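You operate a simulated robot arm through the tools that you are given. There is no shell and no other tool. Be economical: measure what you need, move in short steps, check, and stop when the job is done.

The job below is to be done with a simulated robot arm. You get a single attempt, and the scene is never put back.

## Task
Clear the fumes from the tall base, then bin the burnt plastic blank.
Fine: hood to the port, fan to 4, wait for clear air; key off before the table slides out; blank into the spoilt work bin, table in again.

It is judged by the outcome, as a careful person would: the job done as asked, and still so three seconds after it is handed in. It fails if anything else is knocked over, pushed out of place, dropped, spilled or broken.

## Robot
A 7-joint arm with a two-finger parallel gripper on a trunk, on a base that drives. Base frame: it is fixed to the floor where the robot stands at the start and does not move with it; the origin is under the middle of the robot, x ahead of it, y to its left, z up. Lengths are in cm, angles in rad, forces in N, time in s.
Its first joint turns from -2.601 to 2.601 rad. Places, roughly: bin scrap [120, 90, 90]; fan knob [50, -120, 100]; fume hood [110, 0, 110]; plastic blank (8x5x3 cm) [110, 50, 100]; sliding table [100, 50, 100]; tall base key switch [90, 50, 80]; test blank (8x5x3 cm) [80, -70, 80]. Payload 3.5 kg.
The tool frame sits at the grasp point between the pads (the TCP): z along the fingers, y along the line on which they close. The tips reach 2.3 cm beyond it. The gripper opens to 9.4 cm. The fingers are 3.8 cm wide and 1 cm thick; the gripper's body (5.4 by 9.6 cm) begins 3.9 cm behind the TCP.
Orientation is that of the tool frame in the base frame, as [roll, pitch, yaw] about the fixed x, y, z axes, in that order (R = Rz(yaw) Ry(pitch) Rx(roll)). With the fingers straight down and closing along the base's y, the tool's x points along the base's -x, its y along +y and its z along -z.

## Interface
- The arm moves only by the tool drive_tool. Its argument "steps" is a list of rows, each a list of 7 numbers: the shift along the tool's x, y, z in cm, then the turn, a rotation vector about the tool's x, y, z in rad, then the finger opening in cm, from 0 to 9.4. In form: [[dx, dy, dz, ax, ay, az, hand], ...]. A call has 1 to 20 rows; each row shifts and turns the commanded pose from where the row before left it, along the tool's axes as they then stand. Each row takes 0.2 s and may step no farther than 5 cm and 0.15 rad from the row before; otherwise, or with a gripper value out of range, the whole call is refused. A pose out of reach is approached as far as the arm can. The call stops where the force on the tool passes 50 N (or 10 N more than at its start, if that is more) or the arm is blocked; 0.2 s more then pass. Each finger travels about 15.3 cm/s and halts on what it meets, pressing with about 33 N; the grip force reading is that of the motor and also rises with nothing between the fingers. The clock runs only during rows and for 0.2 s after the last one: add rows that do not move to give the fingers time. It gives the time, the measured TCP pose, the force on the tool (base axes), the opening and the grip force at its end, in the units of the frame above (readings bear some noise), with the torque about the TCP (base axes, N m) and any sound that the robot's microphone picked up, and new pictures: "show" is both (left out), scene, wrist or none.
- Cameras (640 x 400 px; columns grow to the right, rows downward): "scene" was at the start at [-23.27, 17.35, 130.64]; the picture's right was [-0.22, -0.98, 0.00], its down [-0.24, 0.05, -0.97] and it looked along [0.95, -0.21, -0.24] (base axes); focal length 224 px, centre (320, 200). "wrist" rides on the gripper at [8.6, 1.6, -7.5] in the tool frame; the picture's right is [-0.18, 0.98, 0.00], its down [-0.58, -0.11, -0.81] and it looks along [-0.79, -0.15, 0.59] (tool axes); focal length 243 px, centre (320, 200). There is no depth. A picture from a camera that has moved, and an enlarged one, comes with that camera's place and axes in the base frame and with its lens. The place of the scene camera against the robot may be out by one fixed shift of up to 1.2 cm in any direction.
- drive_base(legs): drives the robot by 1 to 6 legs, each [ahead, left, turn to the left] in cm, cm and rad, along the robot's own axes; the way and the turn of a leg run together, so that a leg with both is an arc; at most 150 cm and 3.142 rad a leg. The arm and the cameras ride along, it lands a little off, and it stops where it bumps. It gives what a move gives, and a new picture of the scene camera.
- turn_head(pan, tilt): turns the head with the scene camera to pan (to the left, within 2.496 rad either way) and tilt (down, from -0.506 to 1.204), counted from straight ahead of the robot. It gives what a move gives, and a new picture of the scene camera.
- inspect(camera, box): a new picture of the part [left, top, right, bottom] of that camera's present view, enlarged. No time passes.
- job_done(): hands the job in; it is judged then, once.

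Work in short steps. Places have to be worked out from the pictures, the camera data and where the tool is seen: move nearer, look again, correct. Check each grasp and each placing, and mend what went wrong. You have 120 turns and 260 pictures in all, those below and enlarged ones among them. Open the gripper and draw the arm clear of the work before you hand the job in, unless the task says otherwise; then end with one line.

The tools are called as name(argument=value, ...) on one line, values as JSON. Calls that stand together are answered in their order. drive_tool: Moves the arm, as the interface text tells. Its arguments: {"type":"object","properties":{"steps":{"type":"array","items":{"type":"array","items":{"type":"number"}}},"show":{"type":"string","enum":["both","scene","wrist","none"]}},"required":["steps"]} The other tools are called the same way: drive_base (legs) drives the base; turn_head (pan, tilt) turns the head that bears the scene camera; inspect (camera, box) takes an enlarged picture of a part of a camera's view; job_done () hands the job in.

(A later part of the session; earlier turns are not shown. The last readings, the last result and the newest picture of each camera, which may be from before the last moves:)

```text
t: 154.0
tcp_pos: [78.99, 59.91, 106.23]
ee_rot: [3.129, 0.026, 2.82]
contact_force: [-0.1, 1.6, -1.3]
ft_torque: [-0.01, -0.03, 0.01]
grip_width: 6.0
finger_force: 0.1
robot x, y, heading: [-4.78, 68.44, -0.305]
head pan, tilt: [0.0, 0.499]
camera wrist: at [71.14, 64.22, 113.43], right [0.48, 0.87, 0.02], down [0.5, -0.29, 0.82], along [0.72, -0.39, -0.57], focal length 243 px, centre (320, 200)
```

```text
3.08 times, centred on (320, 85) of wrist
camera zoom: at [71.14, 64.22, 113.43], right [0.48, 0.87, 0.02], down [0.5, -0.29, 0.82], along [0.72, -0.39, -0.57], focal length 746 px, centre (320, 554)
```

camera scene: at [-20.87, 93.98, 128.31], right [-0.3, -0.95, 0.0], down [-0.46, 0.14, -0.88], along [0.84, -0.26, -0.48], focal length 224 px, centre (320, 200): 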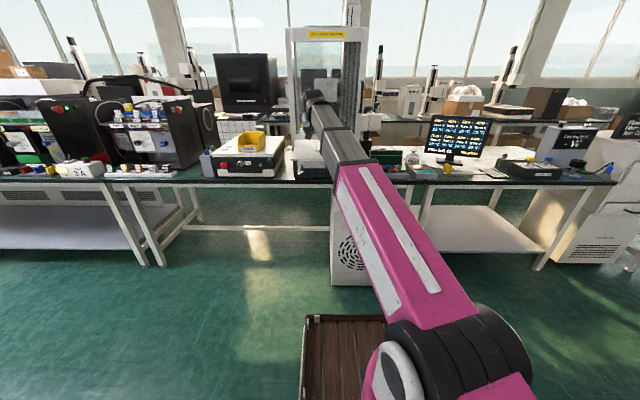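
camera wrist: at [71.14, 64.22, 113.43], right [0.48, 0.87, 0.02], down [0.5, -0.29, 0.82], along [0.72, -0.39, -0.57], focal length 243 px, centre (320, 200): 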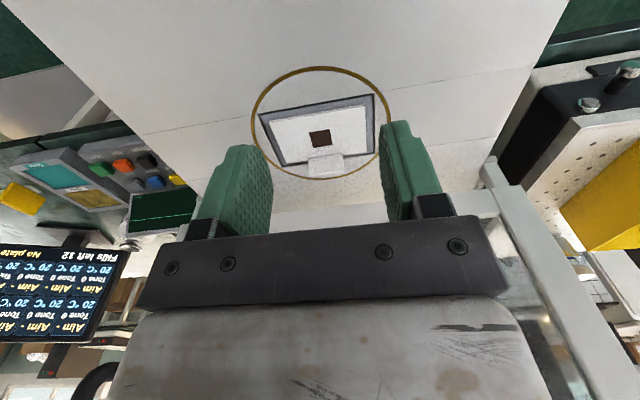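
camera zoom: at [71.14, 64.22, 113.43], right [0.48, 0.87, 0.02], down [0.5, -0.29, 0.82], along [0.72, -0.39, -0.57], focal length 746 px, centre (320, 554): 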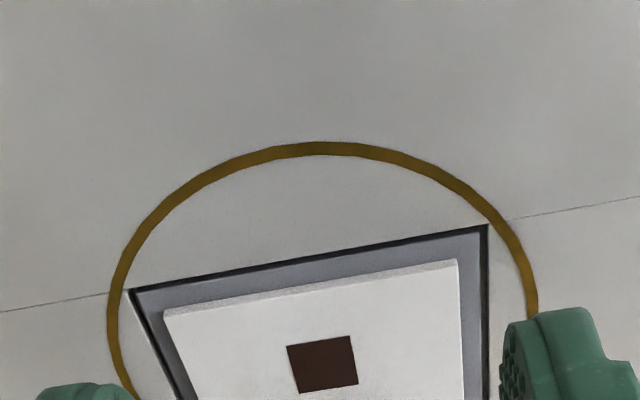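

Boss top at about (84.8, 57.3, 98.9). I move above it.

drive_tool(steps=[[-1.6, -0.3, 0, 0, 0, 0, 6], [-1.6, -0.3, 0, 0, 0, 0, 6], [-1.6, -0.14, 0, 0, 0, 0, 6], [-1.5, 0, 0, 0, 0, 0, 6], [0, 0, 1.5, 0, 0, 0, 6], [0, 0, 1.5, 0, 0, 0, 6]], show="wrist")

inspect(camera="wrist", box=[220, 80, 420, 220])

```text
t: 155.4
tcp_pos: [84.85, 57.15, 103.35]
ee_rot: [3.128, 0.026, 2.821]
contact_force: [-0.1, -0.2, 0.3]
ft_torque: [0.0, 0.03, 0.0]
grip_width: 6.01
finger_force: 0.1
robot x, y, heading: [-4.42, 68.23, -0.312]
head pan, tilt: [0.0, 0.499]
camera wrist: at [76.98, 61.51, 110.57], right [0.48, 0.87, 0.02], down [0.5, -0.29, 0.82], along [0.72, -0.39, -0.57], focal length 243 px, centre (320, 200)
```

wrist: 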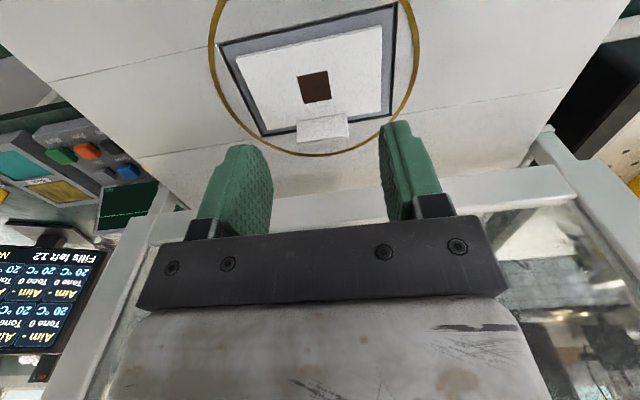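

```text
2.86 times, centred on (320, 150) of wrist
camera zoom: at [76.98, 61.51, 110.57], right [0.48, 0.87, 0.02], down [0.5, -0.29, 0.82], along [0.72, -0.39, -0.57], focal length 693 px, centre (320, 343)
```

zoom: 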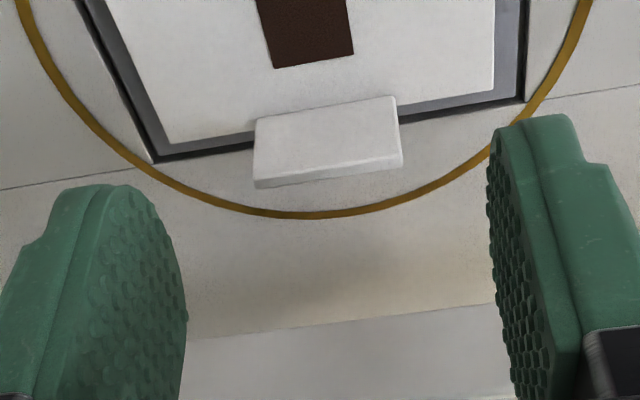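

The tab is at about (86.0, 56.9), top 98.9. I shift 1.3 cm forward and lower so the tips stay just above the plate, then close across the tab.

drive_tool(steps=[[-1.3, 0.05, 0.5, 0, 0, 0, 6], [0, 0, 1.3, 0, 0, 0, 6], [0, 0, 1.0, 0, 0, 0, 6], [0, 0, 0.6, 0, 0, 0, 6]], show="wrist")

inspect(camera="wrist", box=[220, 80, 420, 220])

```text
t: 156.4
tcp_pos: [86.06, 56.88, 99.88]
ee_rot: [3.131, 0.024, 2.821]
contact_force: [-0.2, 0.0, 0.5]
ft_torque: [-0.02, 0.02, 0.0]
grip_width: 5.99
finger_force: 0.0
robot x, y, heading: [-4.63, 68.23, -0.306]
head pan, tilt: [0.0, 0.499]
camera wrist: at [78.31, 61.2, 107.22], right [0.48, 0.87, 0.02], down [0.5, -0.29, 0.82], along [0.72, -0.39, -0.57], focal length 243 px, centre (320, 200)
```

wrist: 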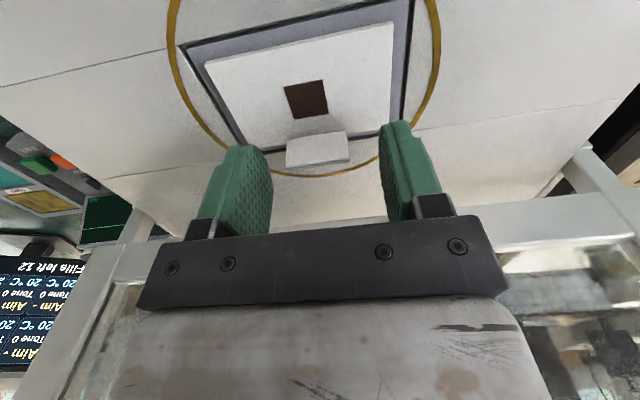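

```text
2.86 times, centred on (320, 150) of wrist
camera zoom: at [78.31, 61.2, 107.22], right [0.48, 0.87, 0.02], down [0.5, -0.29, 0.82], along [0.72, -0.39, -0.57], focal length 693 px, centre (320, 343)
```

zoom: 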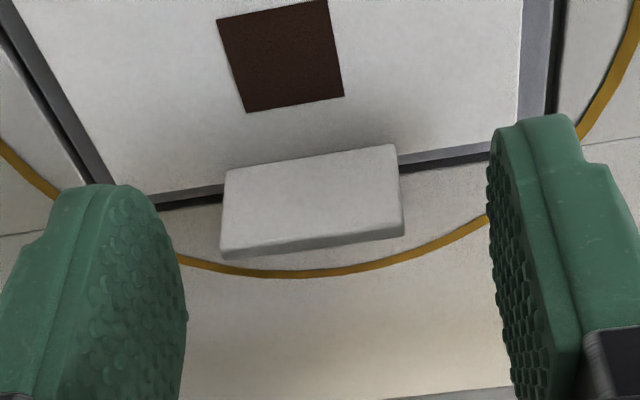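

The tab is exactly on axis. I lower 0.35 cm more and close.

drive_tool(steps=[[0, 0, 0.35, 0, 0, 0, 6], [0, 0, 0, 0, 0, 0, 4], [0, 0, 0, 0, 0, 0, 2.5], [0, 0, 0, 0, 0, 0, 2], [0, 0, 0, 0, 0, 0, 2]], show="wrist")

```text
t: 157.6
tcp_pos: [86.18, 56.88, 99.45]
ee_rot: [3.131, 0.023, 2.818]
contact_force: [0.4, 0.0, 0.4]
ft_torque: [-0.08, 0.04, 0.0]
grip_width: 3.28
finger_force: 32.6
robot x, y, heading: [-4.42, 68.1, -0.306]
head pan, tilt: [0.0, 0.499]
camera wrist: at [78.3, 61.19, 106.87], right [0.48, 0.87, 0.02], down [0.5, -0.29, 0.82], along [0.72, -0.39, -0.57], focal length 243 px, centre (320, 200)
```

wrist: 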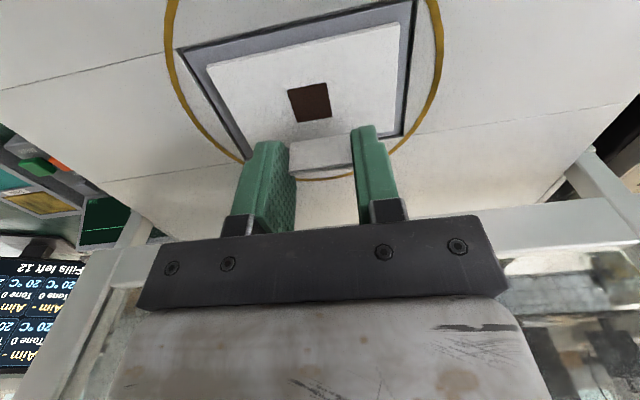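

Gripped at 3.28 cm. I lift straight up 5 cm and check.

drive_tool(steps=[[0, 0, -0.6, 0, 0, 0, 2], [0, 0, -1, 0, 0, 0, 2], [0, 0, -1.2, 0, 0, 0, 2], [0, 0, -1.2, 0, 0, 0, 2], [0, 0, -1, 0, 0, 0, 2]], show="wrist")

inspect(camera="scene", box=[200, 90, 380, 190])

```text
t: 158.8
tcp_pos: [86.07, 57.01, 104.59]
ee_rot: [3.129, 0.025, 2.821]
contact_force: [0.1, -0.2, -0.5]
ft_torque: [0.02, -0.02, 0.0]
grip_width: 3.24
finger_force: 32.8
robot x, y, heading: [-4.06, 68.34, -0.307]
head pan, tilt: [0.0, 0.499]
camera wrist: at [78.23, 61.2, 111.84], right [0.48, 0.87, 0.02], down [0.5, -0.29, 0.82], along [0.72, -0.39, -0.57], focal length 243 px, centre (320, 200)
```

wrist: 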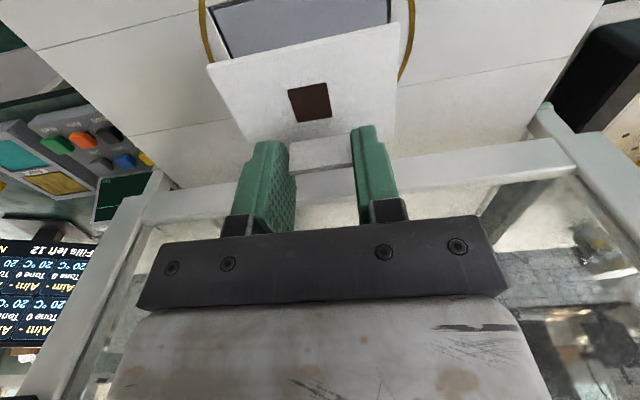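

```text
3.56 times, centred on (290, 140) of scene
camera zoom: at [-20.87, 93.98, 128.31], right [-0.3, -0.95, 0.0], down [-0.46, 0.14, -0.88], along [0.84, -0.26, -0.48], focal length 797 px, centre (427, 413)
```

zoom: 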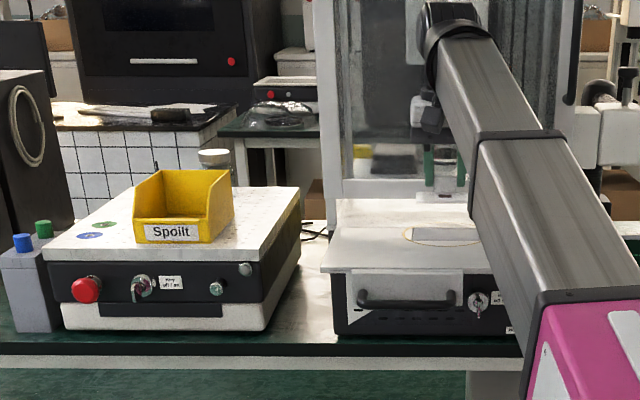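

The blank came up cleanly. The Spoilt bin centre is about (121.8, 91.9), floor ~91, walls up to ~98. I rise a little, then drive left 44 cm before going ahead.

drive_tool(steps=[[0, 0, -1, 0, 0, 0, 2], [0, 0, -1, 0, 0, 0, 2]], show="none")

drive_base(legs=[[0, 44, 0]])

inspect(camera="scene", box=[200, 80, 420, 200])

drive_tool(steps=[[0, 0, 0, 0, 0, 0, 2]], show="wrist")

```text
t: 159.4
tcp_pos: [85.9, 56.84, 106.58]
ee_rot: [3.129, 0.024, 2.82]
contact_force: [-0.8, 1.0, -0.8]
ft_torque: [0.04, 0.0, 0.0]
grip_width: 3.25
finger_force: 32.7
robot x, y, heading: [-4.45, 68.44, -0.305]
head pan, tilt: [0.0, 0.499]
```

```text
t: 162.1
tcp_pos: [99.0, 99.09, 106.46]
ee_rot: [3.128, 0.024, 2.827]
contact_force: [0.1, 0.3, -0.2]
ft_torque: [0.0, 0.0, 0.03]
grip_width: 3.27
finger_force: 32.9
robot x, y, heading: [8.91, 110.09, -0.303]
head pan, tilt: [0.0, 0.499]
camera scene: at [-7.9, 135.73, 128.31], right [-0.3, -0.96, 0.0], down [-0.46, 0.14, -0.88], along [0.84, -0.26, -0.48], focal length 224 px, centre (320, 200)
```

scene: 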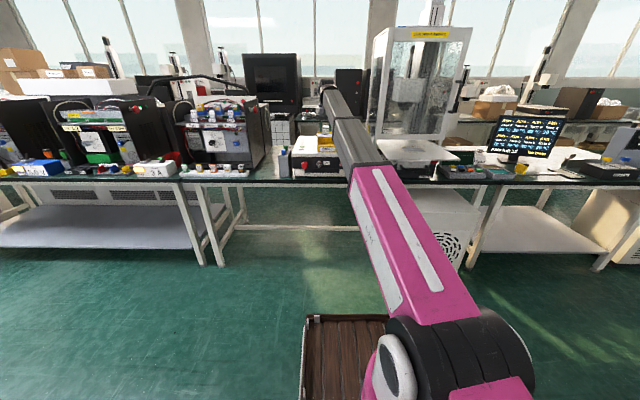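

```text
2.91 times, centred on (310, 140) of scene
camera zoom: at [-7.9, 135.73, 128.31], right [-0.3, -0.96, 0.0], down [-0.46, 0.14, -0.88], along [0.84, -0.26, -0.48], focal length 652 px, centre (349, 374)
```

zoom: 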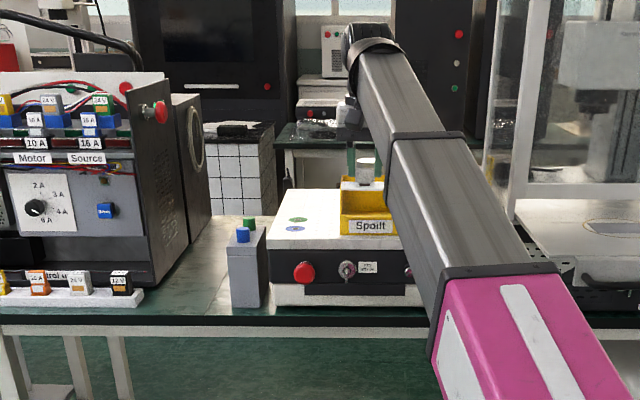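

```text
t: 162.5
tcp_pos: [99.14, 99.13, 106.49]
ee_rot: [3.131, 0.024, 2.825]
contact_force: [0.5, 0.4, -0.4]
ft_torque: [-0.02, 0.0, 0.01]
grip_width: 3.24
finger_force: 33.2
robot x, y, heading: [8.19, 110.37, -0.301]
head pan, tilt: [0.0, 0.499]
camera wrist: at [91.22, 103.36, 113.88], right [0.48, 0.88, 0.02], down [0.5, -0.29, 0.82], along [0.72, -0.39, -0.57], focal length 243 px, centre (320, 200)
```

wrist: 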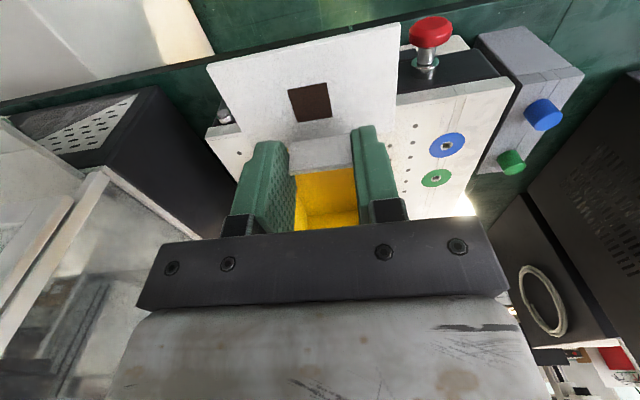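

The bin is straight ahead: 24–25 cm. I drive ahead 24.

drive_base(legs=[[24, 0, 0]])

drive_tool(steps=[[0, 0, 0, 0, 0, 0, 2]], show="wrist")

inspect(camera="scene", box=[240, 90, 400, 190])

```text
t: 164.3
tcp_pos: [122.06, 92.11, 106.53]
ee_rot: [3.129, 0.024, 2.827]
contact_force: [0.2, -0.3, -0.3]
ft_torque: [-0.02, 0.01, 0.01]
grip_width: 3.23
finger_force: 33.0
robot x, y, heading: [31.72, 103.12, -0.298]
head pan, tilt: [0.0, 0.499]
camera scene: at [15.07, 128.58, 128.31], right [-0.29, -0.96, 0.0], down [-0.46, 0.14, -0.88], along [0.84, -0.26, -0.48], focal length 224 px, centre (320, 200)
```

scene: 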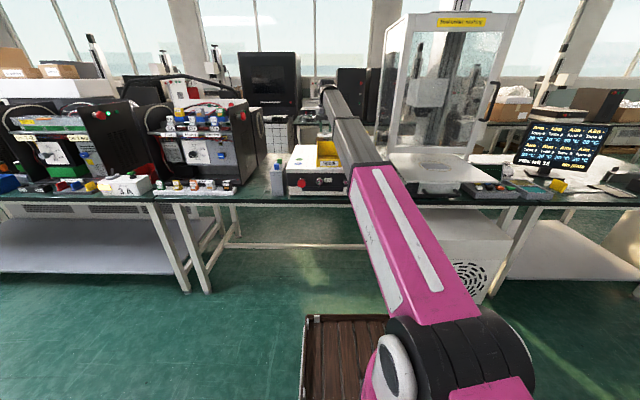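

```text
t: 164.7
tcp_pos: [121.99, 92.05, 106.64]
ee_rot: [3.131, 0.025, 2.828]
contact_force: [0.6, 1.0, 0.4]
ft_torque: [0.02, -0.03, 0.04]
grip_width: 3.24
finger_force: 32.5
robot x, y, heading: [31.45, 103.22, -0.301]
head pan, tilt: [0.0, 0.499]
camera wrist: at [114.24, 96.36, 113.88], right [0.48, 0.88, 0.02], down [0.5, -0.29, 0.82], along [0.72, -0.38, -0.57], focal length 243 px, centre (320, 200)
```

wrist: 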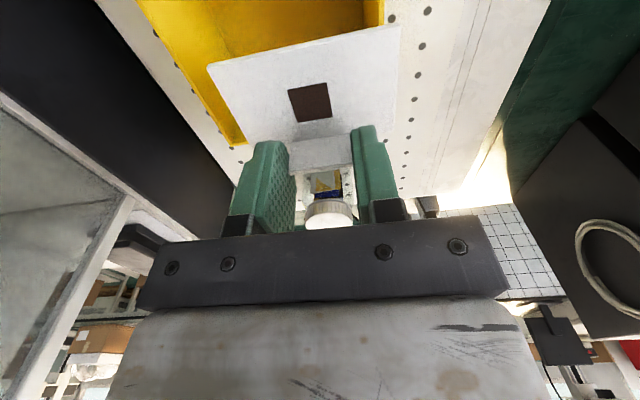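

```text
4.00 times, centred on (320, 140) of scene
camera zoom: at [15.07, 128.58, 128.31], right [-0.29, -0.96, 0.0], down [-0.46, 0.14, -0.88], along [0.84, -0.26, -0.48], focal length 897 px, centre (320, 440)
```

zoom: 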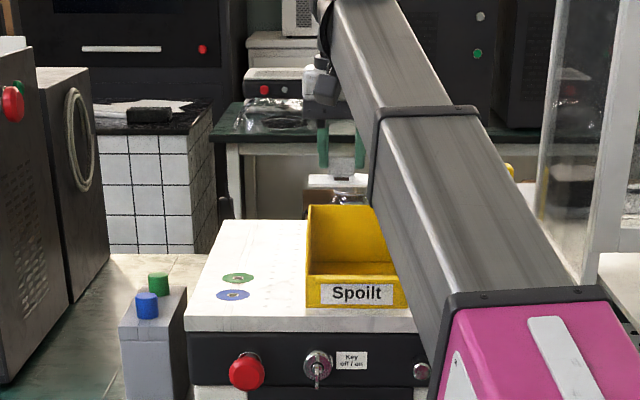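

The blank hangs right over the bin (bin A-range 79–92, plate 84–89, centred sideways). I lower into it.

drive_tool(steps=[[0.5, 0, 1, 0, 0, 0, 2], [0, 0, 2, 0, 0, 0, 2], [0, 0, 2, 0, 0, 0, 2], [0, 0, 2, 0, 0, 0, 2], [0, 0, 1.5, 0, 0, 0, 2], [0, 0, 1, 0, 0, 0, 2]], show="wrist")

inspect(camera="scene", box=[280, 110, 380, 180])

```text
t: 165.6
tcp_pos: [121.69, 92.37, 101.02]
ee_rot: [3.124, 0.028, 2.828]
contact_force: [-4.3, 0.4, 23.5]
ft_torque: [1.06, 0.08, 0.16]
grip_width: 3.64
finger_force: 33.6
robot x, y, heading: [31.8, 103.08, -0.301]
head pan, tilt: [0.0, 0.499]
stopped in row 4: the force on the tool passed its limit at 59 N (the readings are from after the stop); the commanded pose is now the measured one
camera wrist: at [113.86, 96.57, 108.31], right [0.48, 0.88, 0.02], down [0.49, -0.29, 0.82], along [0.73, -0.38, -0.57], focal length 243 px, centre (320, 200)
```

wrist: 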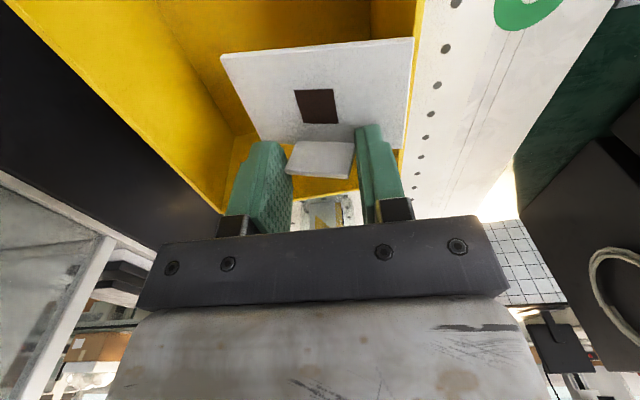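

```text
5.71 times, centred on (330, 145) of scene
camera zoom: at [14.99, 128.59, 128.29], right [-0.29, -0.96, 0.0], down [-0.46, 0.14, -0.88], along [0.84, -0.26, -0.48], focal length 1281 px, centre (263, 514)
```

zoom: 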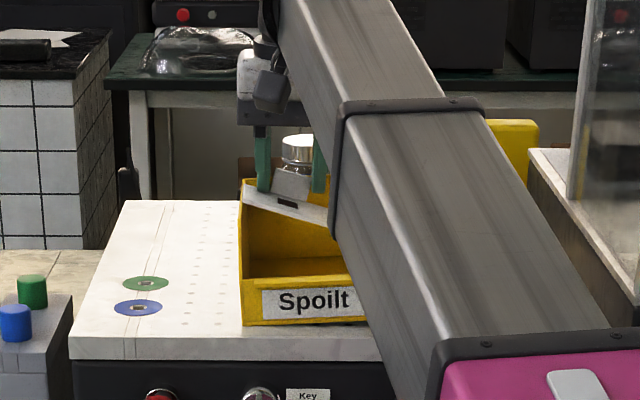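

The blank's left edge touched the bin's left wall. I lift back up 4 cm and check the bin and the grip.

drive_tool(steps=[[0, 0, -1, 0, 0, 0, 2], [0, 0, -1.5, 0, 0, 0, 2], [0, 0, -1.5, 0, 0, 0, 2], [0, 0, -1, 0, 0, 0, 2]], show="wrist")

inspect(camera="scene", box=[280, 110, 380, 180])

```text
t: 166.6
tcp_pos: [121.73, 92.27, 105.9]
ee_rot: [3.126, 0.029, 2.827]
contact_force: [-0.8, 0.2, 0.4]
ft_torque: [-0.01, -0.04, -0.01]
grip_width: 3.28
finger_force: 32.9
robot x, y, heading: [31.26, 103.35, -0.299]
head pan, tilt: [0.0, 0.499]
camera wrist: at [113.83, 96.51, 113.15], right [0.48, 0.88, 0.02], down [0.49, -0.29, 0.82], along [0.73, -0.38, -0.57], focal length 243 px, centre (320, 200)
```

wrist: 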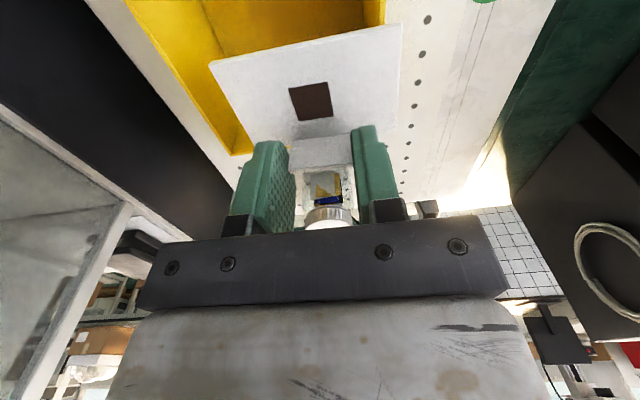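

```text
5.71 times, centred on (330, 145) of scene
camera zoom: at [15.08, 128.58, 128.31], right [-0.29, -0.96, 0.0], down [-0.46, 0.14, -0.88], along [0.84, -0.26, -0.48], focal length 1281 px, centre (263, 514)
```

zoom: 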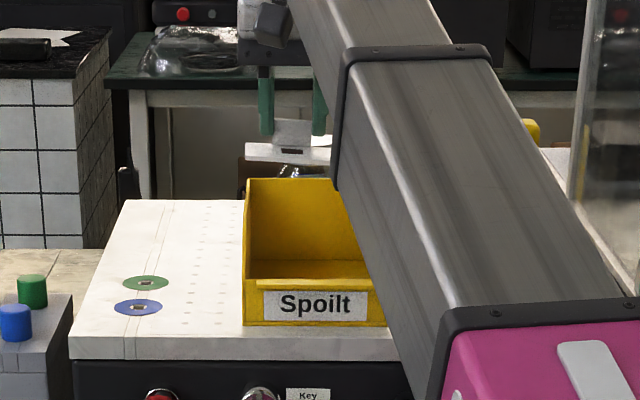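

Bin is undisturbed, blank still firmly held. I shift 1.4 cm right and lower again.

drive_tool(steps=[[0.3, -1.4, 0, 0, 0, 0, 2], [0, 0, 2, 0, 0, 0, 2], [0, 0, 1.5, 0, 0, 0, 2], [0, 0, 1, 0, 0, 0, 2]], show="wrist")

inspect(camera="scene", box=[280, 110, 380, 180])

```text
t: 167.6
tcp_pos: [121.05, 91.24, 101.24]
ee_rot: [3.126, 0.028, 2.827]
contact_force: [0.4, -0.2, -1.4]
ft_torque: [-0.01, -0.01, 0.0]
grip_width: 3.22
finger_force: 32.9
robot x, y, heading: [31.48, 103.02, -0.302]
head pan, tilt: [0.0, 0.499]
camera wrist: at [113.2, 95.3, 108.57], right [0.48, 0.88, 0.02], down [0.49, -0.29, 0.82], along [0.73, -0.38, -0.57], focal length 243 px, centre (320, 200)
```

wrist: 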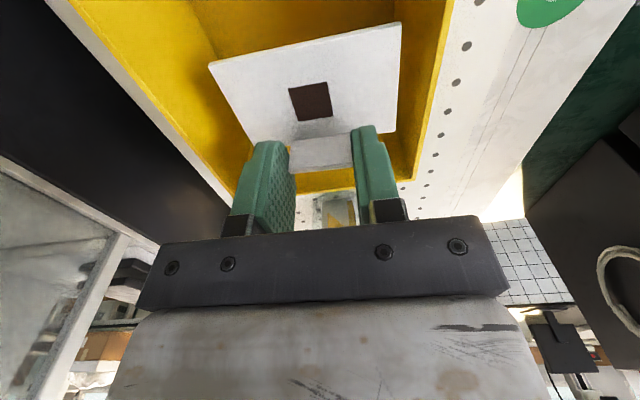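

```text
5.71 times, centred on (330, 145) of scene
camera zoom: at [15.08, 128.58, 128.31], right [-0.3, -0.96, 0.0], down [-0.46, 0.14, -0.88], along [0.84, -0.26, -0.48], focal length 1281 px, centre (263, 514)
```

zoom: 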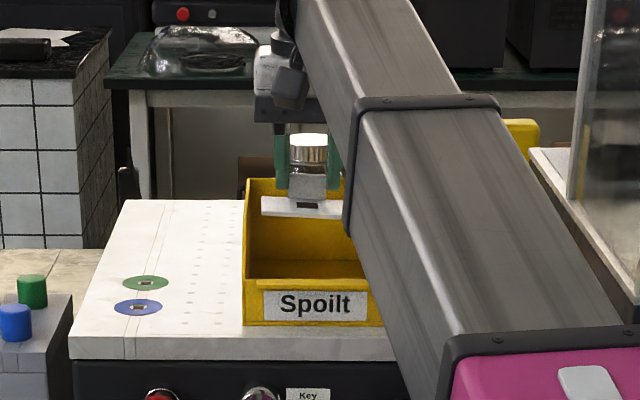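

Now the blank is within the bin walls. I lower 4.5 cm more.

drive_tool(steps=[[0, 0, 1.2, 0, 0, 0, 2], [0, 0, 1.2, 0, 0, 0, 2], [0, 0, 1.2, 0, 0, 0, 2], [0, 0, 0.9, 0, 0, 0, 2]], show="wrist")

inspect(camera="scene", box=[280, 110, 380, 180])

```text
t: 168.6
tcp_pos: [121.17, 91.15, 96.79]
ee_rot: [3.128, 0.028, 2.826]
contact_force: [0.5, 0.6, 0.4]
ft_torque: [-0.03, 0.02, 0.05]
grip_width: 3.23
finger_force: 33.2
robot x, y, heading: [31.73, 103.01, -0.3]
head pan, tilt: [0.0, 0.499]
camera wrist: at [113.31, 95.31, 104.08], right [0.48, 0.88, 0.02], down [0.49, -0.29, 0.82], along [0.73, -0.38, -0.57], focal length 243 px, centre (320, 200)
```

wrist: 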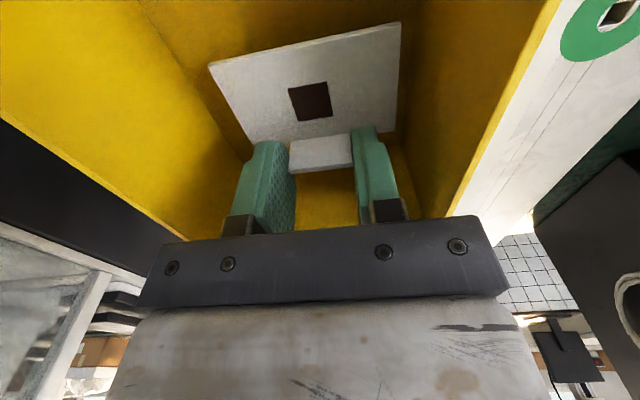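

```text
5.71 times, centred on (330, 145) of scene
camera zoom: at [15.07, 128.58, 128.31], right [-0.29, -0.96, 0.0], down [-0.46, 0.14, -0.88], along [0.84, -0.26, -0.48], focal length 1281 px, centre (263, 514)
```

zoom: 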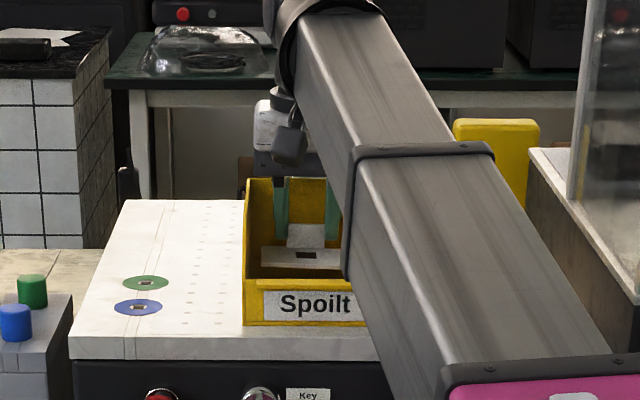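

The blank is deep inside the bin. I lower another 1.2 cm, open moderately, and lift out.

drive_tool(steps=[[0, 0, 0.6, 0, 0, 0, 2], [0, 0, 0.6, 0, 0, 0, 2], [0, 0, 0, 0, 0, 0, 4], [0, 0, 0, 0, 0, 0, 5], [0, 0, 0, 0, 0, 0, 5], [0, 0, -1, 0, 0, 0, 5], [0, 0, -2, 0, 0, 0, 5], [0, 0, -2, 0, 0, 0, 5], [0, 0, -2, 0, 0, 0, 5], [0, 0, -2, 0, 0, 0, 5], [0, 0, -1.5, 0, 0, 0, 5]], show="wrist")

inspect(camera="scene", box=[280, 110, 380, 180])

```text
t: 171.0
tcp_pos: [120.87, 91.07, 106.14]
ee_rot: [3.127, 0.027, 2.826]
contact_force: [0.4, 0.1, 0.5]
ft_torque: [0.0, -0.01, 0.0]
grip_width: 5.01
finger_force: 0.0
robot x, y, heading: [31.92, 102.87, -0.301]
head pan, tilt: [0.0, 0.499]
camera wrist: at [113.02, 95.23, 113.43], right [0.48, 0.88, 0.02], down [0.49, -0.29, 0.82], along [0.73, -0.38, -0.57], focal length 243 px, centre (320, 200)
```

wrist: 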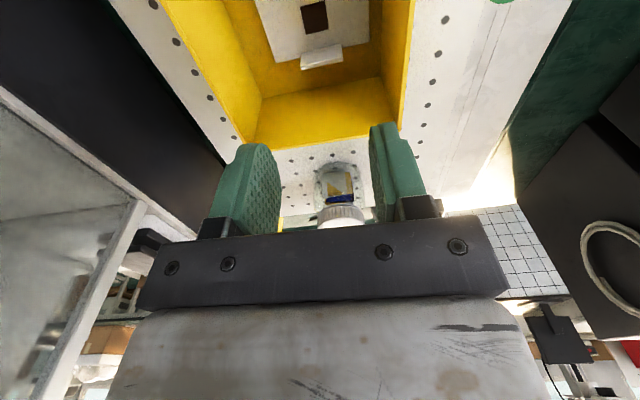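

```text
5.71 times, centred on (330, 145) of scene
camera zoom: at [15.07, 128.58, 128.31], right [-0.29, -0.96, 0.0], down [-0.46, 0.14, -0.88], along [0.84, -0.26, -0.48], focal length 1281 px, centre (263, 514)
```

zoom: 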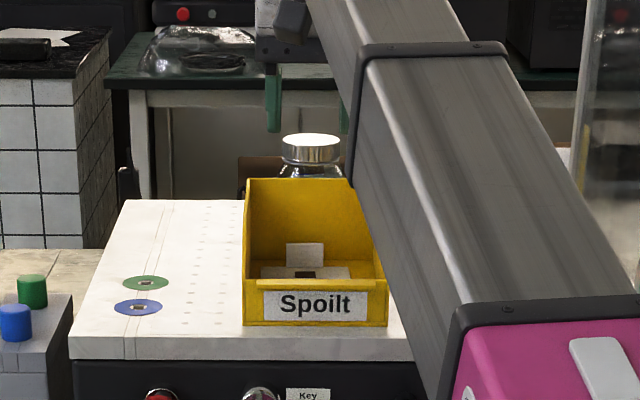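

The blank lies flat in the Spoilt bin. I back out, go right to the tall base, staying above table height.

drive_base(legs=[[-50, 0, 0], [0, -44, -0.005]])

drive_tool(steps=[[0, 0, 0, 0, -0.1, 0, 4.5], [0, 0, 0, 0, -0.14, 0, 4.5], [0, 0, 0, 0, -0.14, 0, 4.5], [0, 0, 0, 0, -0.14, 0, 4.5], [0, 0, 0, 0, -0.14, 0, 4.5], [0, 0, 0, 0, -0.14, 0, 4.5], [0, 0, 0, 0, -0.14, 0, 4.5], [0, 0, 0, 0, -0.14, 0, 4.5], [0, 0, 0, 0, -0.14, 0, 4.5], [0, 0, 0, 0, -0.14, 0, 4.5], [0, 0, 0, 0, -0.14, 0, 4.5], [0, 0, 0, 0, -0.04, 0, 4.5]], show="none")

drive_tool(steps=[[1.5, 0, 0, 0, 0, 0.12, 4.5], [2, 0, 0, 0, 0, 0, 4.5], [2, 0, 0, 0, 0, 0, 4.5], [2, 0, 0, 0, 0, 0, 4.5], [2, 0, 0, 0, 0, 0, 4.5], [2, 0, 0, 0, 0, 0, 4.5], [1, 0, 0, 0, 0, 0, 4.5], [0, 0, 0, 0, 0, 0.15, 4.5], [0, 0, 0, 0, 0, 0.15, 4.5], [0, 0, 0, 0, 0, 0.15, 4.5], [0, 0, 0, 0, 0, 0.15, 4.5], [0, 0, 0, 0, 0, 0.15, 4.5], [0, 0, 0, 0, 0, 0.15, 4.5], [0, 0, 0, 0, 0, 0.15, 4.5], [0, 0, 0, 0, 0, 0.15, 4.5], [0, 0, 0, 0, 0, 0.15, 4.5], [0, 0, 0, 0, 0, 0.1, 4.5]], show="both")

```text
t: 176.2
tcp_pos: [60.37, 62.73, 106.12]
ee_rot: [3.127, 0.028, 2.823]
contact_force: [0.1, -0.3, -0.6]
ft_torque: [-0.01, 0.03, 0.02]
grip_width: 5.0
finger_force: 0.1
robot x, y, heading: [-28.86, 75.22, -0.302]
head pan, tilt: [0.0, 0.499]
camera scene: at [-45.43, 100.73, 128.31], right [-0.3, -0.95, 0.0], down [-0.46, 0.14, -0.88], along [0.84, -0.26, -0.48], focal length 224 px, centre (320, 200)
```

scene: 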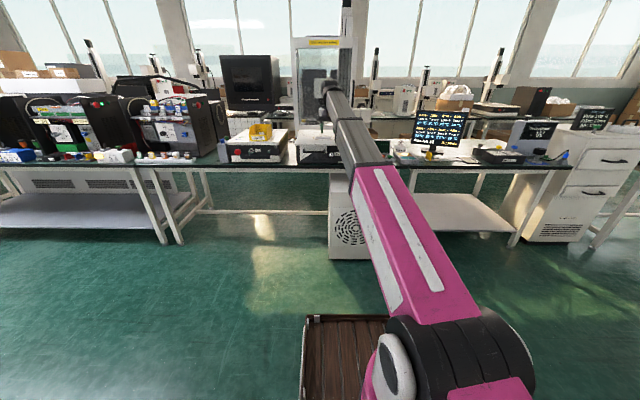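

```text
t: 178.8
tcp_pos: [60.18, 62.81, 106.24]
ee_rot: [1.686, 1.554, 1.368]
contact_force: [1.0, -0.3, -0.4]
ft_torque: [-0.03, 0.03, 0.0]
grip_width: 4.49
finger_force: 0.2
robot x, y, heading: [-28.75, 74.92, -0.302]
head pan, tilt: [0.0, 0.499]
```

```text
t: 182.4
tcp_pos: [60.75, 64.17, 93.79]
ee_rot: [1.581, -0.019, 1.253]
contact_force: [0.3, 0.3, -0.5]
ft_torque: [-0.03, 0.0, 0.01]
grip_width: 4.48
finger_force: 0.1
robot x, y, heading: [-29.04, 74.92, -0.302]
head pan, tilt: [0.0, 0.499]
camera scene: at [-45.43, 100.73, 128.31], right [-0.3, -0.95, 0.0], down [-0.46, 0.14, -0.88], along [0.84, -0.26, -0.48], focal length 224 px, centre (320, 200)
camera wrist: at [56.38, 74.71, 95.62], right [-0.05, -0.19, 0.98], down [-0.95, -0.3, -0.11], along [0.31, -0.93, -0.17], focal length 243 px, centre (320, 200)
```

scene: 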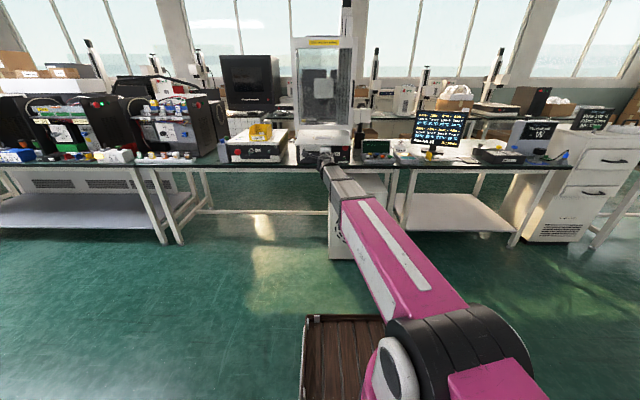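
wrist: 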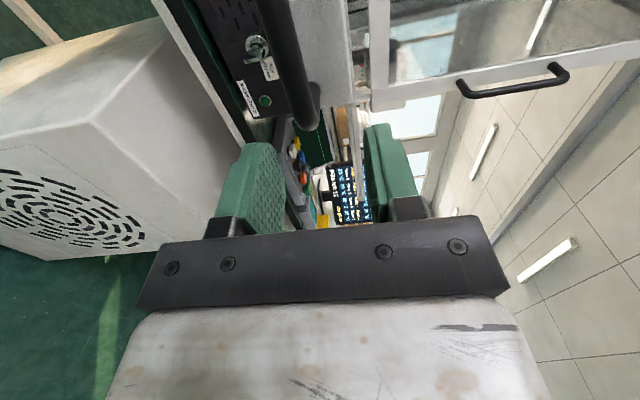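

I'm level with the bar but 6 cm too far right. I retract the arm 20 cm and move left, then drive the base ahead 18 cm, so the arm has stroke for pushing the table in.

drive_tool(steps=[[0, 0, -2, 0, 0, 0, 4.5], [1, 0, -2, 0, 0, 0, 4.5], [1, 0, -2, 0, 0, 0, 4.5], [1, 0, -2, 0, 0, 0, 4.5], [1, 0, -2, 0, 0, 0, 4.5], [1, -0.3, -2, 0, 0, 0, 4.5], [1, -0.2, -2, 0, 0, 0, 4.5], [0, 0, -2, 0, 0, 0, 4.5], [0, 0, -2, 0, 0, 0, 4.5]], show="none")

drive_base(legs=[[17, 0, 0]])

drive_tool(steps=[[0, 0, 0, 0, 0, 0, 4.5]], show="wrist")

```text
t: 184.4
tcp_pos: [45.42, 75.42, 94.23]
ee_rot: [1.584, -0.012, 1.255]
contact_force: [0.0, 1.3, -0.4]
ft_torque: [-0.01, -0.01, 0.02]
grip_width: 4.52
finger_force: 0.0
out of reach, approached as far as the arm can: row 6
robot x, y, heading: [-28.55, 75.19, -0.303]
head pan, tilt: [0.0, 0.499]
```

```text
t: 185.9
tcp_pos: [61.72, 70.33, 94.34]
ee_rot: [1.586, -0.012, 1.253]
contact_force: [0.1, 0.9, 0.1]
ft_torque: [0.0, 0.0, -0.01]
grip_width: 4.51
finger_force: 0.0
robot x, y, heading: [-12.93, 69.96, -0.304]
head pan, tilt: [0.0, 0.499]
camera scene: at [-29.2, 95.66, 128.31], right [-0.3, -0.95, 0.0], down [-0.46, 0.14, -0.88], along [0.84, -0.26, -0.48], focal length 224 px, centre (320, 200)
```

scene: 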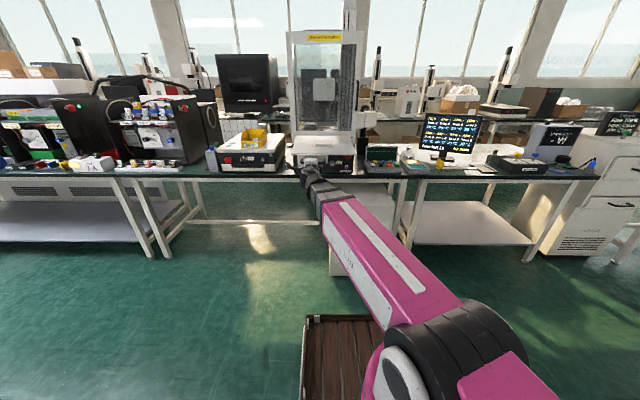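

```text
t: 186.3
tcp_pos: [61.75, 70.34, 94.25]
ee_rot: [1.585, -0.014, 1.255]
contact_force: [-0.4, 0.1, 0.4]
ft_torque: [0.03, 0.01, -0.01]
grip_width: 4.5
finger_force: 0.1
robot x, y, heading: [-12.64, 69.82, -0.305]
head pan, tilt: [0.0, 0.499]
camera wrist: at [57.39, 80.81, 96.12], right [-0.05, -0.19, 0.98], down [-0.95, -0.3, -0.1], along [0.31, -0.94, -0.17], focal length 243 px, centre (320, 200)
```

wrist: 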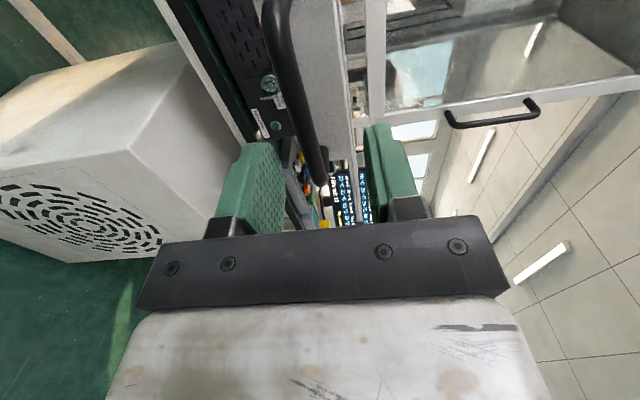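

Almost in place: 3.6 cm ahead, 1.05 cm lower. I move in and grip the bar.

drive_tool(steps=[[0, -1.0, 0, 0, 0, 0, 4.5], [0, 0, 1.2, 0, 0, 0, 4.5], [0, 0, 1.2, 0, 0, 0, 4.5], [0, 0, 1.2, 0, 0, 0, 4.5], [0, 0, 0, 0, 0, 0, 2.5], [0, 0, 0, 0, 0, 0, 0.8], [0, 0, 0, 0, 0, 0, 0.4], [0, 0, 0, 0, 0, 0, 0.4]], show="wrist")

```text
t: 188.1
tcp_pos: [65.14, 69.08, 93.23]
ee_rot: [1.598, -0.006, 1.255]
contact_force: [-2.6, -1.3, -24.6]
ft_torque: [-1.36, 0.73, 0.6]
grip_width: 1.18
finger_force: 44.8
robot x, y, heading: [-12.69, 69.99, -0.301]
head pan, tilt: [0.0, 0.499]
camera wrist: at [60.79, 79.65, 95.12], right [-0.04, -0.19, 0.98], down [-0.95, -0.3, -0.09], along [0.31, -0.94, -0.17], focal length 243 px, centre (320, 200)
```

wrist: 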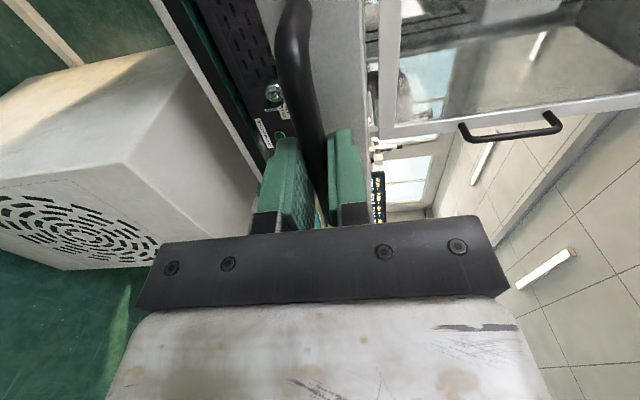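

Gripped. I push the table in 13 cm in small steps.

drive_tool(steps=[[0, -0.2, 0.3, 0, 0, 0, 0.4], [-0.01, 0, 0.7, 0, 0, 0, 0.4], [-0.01, 0, 0.7, 0, 0, 0, 0.4], [-0.01, 0, 0.7, 0, 0, 0, 0.4], [-0.01, 0, 0.7, 0, 0, 0, 0.4], [-0.01, 0, 0.7, 0, 0, 0, 0.4], [-0.01, 0, 0.7, 0, 0, 0, 0.4], [-0.01, 0, 0.7, 0, 0, 0, 0.4], [-0.01, 0, 0.7, 0, 0, 0, 0.4], [-0.01, 0, 0.7, 0, 0, 0, 0.4], [-0.01, 0, 0.7, 0, 0, 0, 0.4], [-0.01, 0, 0.7, 0, 0, 0, 0.4], [-0.01, 0, 0.7, 0, 0, 0, 0.4], [-0.01, 0, 0.7, 0, 0, 0, 0.4], [-0.01, 0, 0.7, 0, 0, 0, 0.4], [-0.01, 0, 0.7, 0, 0, 0, 0.4], [-0.01, 0, 0.7, 0, 0, 0, 0.4], [-0.01, 0, 0.7, 0, 0, 0, 0.4], [-0.01, 0, 0.7, 0, 0, 0, 0.4]], show="none")

inspect(camera="scene", box=[290, 110, 370, 170])

```text
t: 191.1
tcp_pos: [73.78, 66.18, 93.26]
ee_rot: [1.593, -0.005, 1.257]
contact_force: [2.0, -0.5, 14.4]
ft_torque: [-0.74, 0.11, -0.08]
grip_width: 1.19
finger_force: 45.0
robot x, y, heading: [-12.94, 70.08, -0.304]
head pan, tilt: [0.0, 0.499]
stopped in row 14: the force on the tool passed its limit at 52 N (the readings are from after the stop); the commanded pose is now the measured one
```

```text
6.67 times, centred on (330, 140) of scene
camera zoom: at [-29.23, 95.66, 128.3], right [-0.3, -0.95, 0.0], down [-0.46, 0.14, -0.88], along [0.84, -0.26, -0.48], focal length 1494 px, centre (253, 600)
```

zoom: 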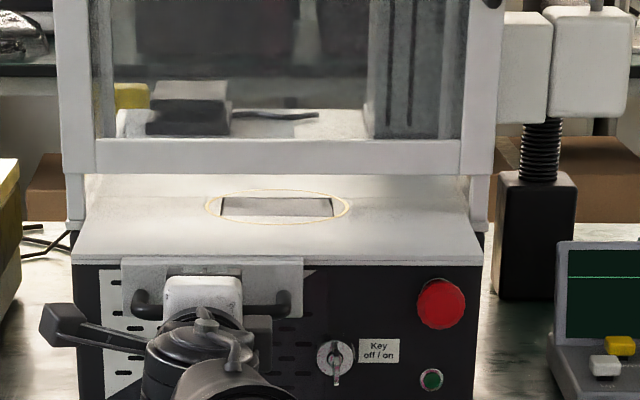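

It stuck slightly again at 9 cm (no obstacle visible). The commanded pose is reset, so I continue pushing.

drive_tool(steps=[[-0.01, 0, 0.5, 0, 0, 0, 0.4], [-0.01, 0, 0.6, 0, 0, 0, 0.4], [-0.01, 0, 0.6, 0, 0, 0, 0.4], [-0.01, 0, 0.6, 0, 0, 0, 0.4], [-0.01, 0, 0.6, 0, 0, 0, 0.4], [-0.01, 0, 0.6, 0, 0, 0, 0.4], [-0.01, 0, 0.6, 0, 0, 0, 0.4], [-0.01, 0, 0.6, 0, 0, 0, 0.4], [-0.01, 0, 0.6, 0, 0, 0, 0.4], [-0.01, 0, 0.6, 0, 0, 0, 0.4]], show="none")

```text
t: 193.1
tcp_pos: [78.62, 64.67, 93.28]
ee_rot: [1.592, -0.003, 1.257]
contact_force: [1.3, 0.7, 15.9]
ft_torque: [-0.7, 0.04, -0.22]
grip_width: 1.19
finger_force: 44.5
robot x, y, heading: [-12.78, 70.03, -0.302]
head pan, tilt: [0.0, 0.499]
stopped in row 10: the force on the tool passed its limit at 51 N (the readings are from after the stop); the commanded pose is now the measured one
```

About 9 cm remain and the arm is near its reach. I release, step the base ahead with the arm retracted, and re-grip.

drive_tool(steps=[[0, 0, 0, 0, 0, 0, 3], [0, 0, 0, 0, 0, 0, 4.5], [0, 0, 0, 0, 0, 0, 4.5], [0, 0, -2, 0, 0, 0, 4.5], [0, 0, -2, 0, 0, 0, 4.5], [0, 0, -2, 0, 0, 0, 4.5], [0, 0, -2, 0, 0, 0, 4.5], [0, 0, -2, 0, 0, 0, 4.5], [0, 0, -2, 0, 0, 0, 4.5], [0, 0, -2, 0, 0, 0, 4.5]], show="none")

drive_base(legs=[[10, 0, -0.012]])

drive_tool(steps=[[0, 0, 0, 0, 0, 0, 4.5]], show="wrist")

```text
t: 195.3
tcp_pos: [65.32, 68.97, 93.47]
ee_rot: [1.594, -0.007, 1.259]
contact_force: [0.0, -0.3, -0.7]
ft_torque: [0.04, 0.02, -0.01]
grip_width: 4.52
finger_force: 0.1
robot x, y, heading: [-12.63, 69.6, -0.304]
head pan, tilt: [0.0, 0.499]
```

```text
t: 196.4
tcp_pos: [74.86, 65.08, 93.3]
ee_rot: [1.594, -0.007, 1.249]
contact_force: [0.5, 0.3, 0.5]
ft_torque: [-0.02, -0.01, 0.0]
grip_width: 4.48
finger_force: 0.0
robot x, y, heading: [-3.01, 66.63, -0.314]
head pan, tilt: [0.0, 0.499]
camera scene: at [-19.47, 92.83, 128.31], right [-0.31, -0.95, 0.0], down [-0.46, 0.15, -0.88], along [0.83, -0.27, -0.48], focal length 224 px, centre (320, 200)
```

scene: 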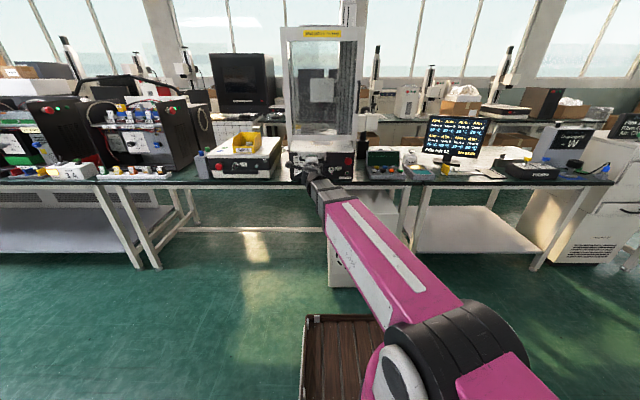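

```text
t: 196.8
tcp_pos: [74.8, 65.04, 93.47]
ee_rot: [1.595, -0.005, 1.246]
contact_force: [0.2, 0.2, -0.1]
ft_torque: [-0.02, 0.02, 0.0]
grip_width: 4.51
finger_force: 0.0
robot x, y, heading: [-3.17, 67.25, -0.317]
head pan, tilt: [0.0, 0.499]
camera wrist: at [70.61, 75.64, 95.3], right [-0.04, -0.19, 0.98], down [-0.95, -0.29, -0.09], along [0.31, -0.94, -0.17], focal length 243 px, centre (320, 200)
```

wrist: 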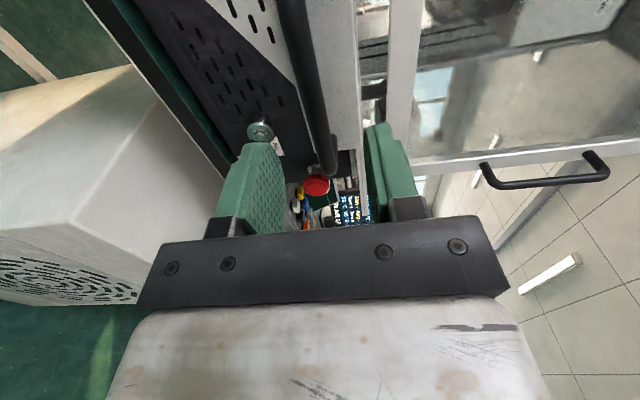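

I re-align (0.8 left, 3.7 ahead), grip the bar and push on in the same go by 3 cm.

drive_tool(steps=[[0.8, -0.1, 1.2, 0, 0, 0, 4.5], [0, 0, 1.3, 0, 0, 0, 4.5], [0, 0, 1.2, 0, 0, 0, 4.5], [0, 0, 0, 0, 0, 0, 2.5], [0, 0, 0, 0, 0, 0, 0.8], [0, 0, 0, 0, 0, 0, 0.4], [0, 0, 0, 0, 0, 0, 0.4], [0, 0, 0.4, 0, 0, 0, 0.4], [0, 0, 0.5, 0, 0, 0, 0.4], [0, 0, 0.5, 0, 0, 0, 0.4], [0, 0, 0.5, 0, 0, 0, 0.4], [0, 0, 0.5, 0, 0, 0, 0.4], [0, 0, 0.5, 0, 0, 0, 0.4]], show="none")

```text
t: 199.6
tcp_pos: [81.35, 63.74, 93.2]
ee_rot: [1.594, -0.004, 1.248]
contact_force: [1.1, 4.3, 4.2]
ft_torque: [-1.15, 0.28, -0.56]
grip_width: 1.16
finger_force: 44.9
robot x, y, heading: [-2.93, 67.22, -0.317]
head pan, tilt: [0.0, 0.499]
```

Force is low. I push the last ~6.3 cm until it meets the stop.

drive_tool(steps=[[0, 0, 0.5, 0, 0, 0, 0.4], [0, 0, 0.5, 0, 0, 0, 0.4], [0, 0, 0.5, 0, 0, 0, 0.4], [0, 0, 0.5, 0, 0, 0, 0.4], [0, 0, 0.5, 0, 0, 0, 0.4], [0, 0, 0.5, 0, 0, 0, 0.4], [0, 0, 0.5, 0, 0, 0, 0.4], [0, 0, 0.5, 0, 0, 0, 0.4], [0, 0, 0.5, 0, 0, 0, 0.4], [0, 0, 0.5, 0, 0, 0, 0.4], [0, 0, 0.5, 0, 0, 0, 0.4], [0, 0, 0.4, 0, 0, 0, 0.4], [0, 0, 0.3, 0, 0, 0, 0.4], [0, 0, 0.3, 0, 0, 0, 0.4]], show="wrist")

inspect(camera="scene", box=[280, 110, 380, 180])

```text
t: 202.7
tcp_pos: [87.39, 61.73, 93.29]
ee_rot: [1.591, -0.004, 1.247]
contact_force: [-5.1, 1.0, 12.7]
ft_torque: [-0.54, 0.02, -0.35]
grip_width: 1.17
finger_force: 44.1
robot x, y, heading: [-3.17, 66.73, -0.313]
head pan, tilt: [0.0, 0.499]
stopped in row 14: the force on the tool passed its limit at 51 N (the readings are from after the stop); the commanded pose is now the measured one
camera wrist: at [83.17, 72.33, 95.04], right [-0.04, -0.18, 0.98], down [-0.95, -0.3, -0.09], along [0.31, -0.94, -0.16], focal length 243 px, centre (320, 200)
```

wrist: 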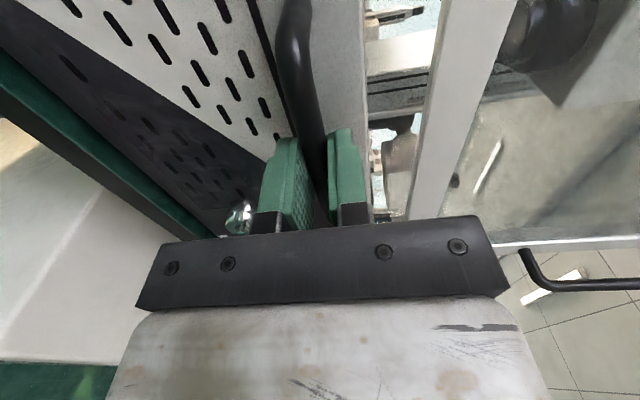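

```text
5.71 times, centred on (330, 145) of scene
camera zoom: at [-19.52, 92.83, 128.3], right [-0.31, -0.95, 0.0], down [-0.45, 0.15, -0.88], along [0.83, -0.27, -0.48], focal length 1281 px, centre (263, 514)
```

zoom: 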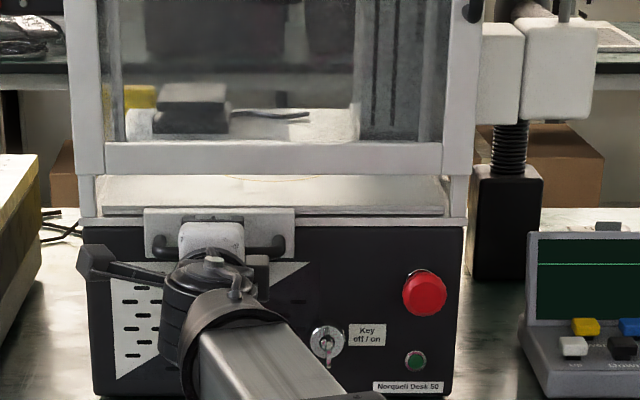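

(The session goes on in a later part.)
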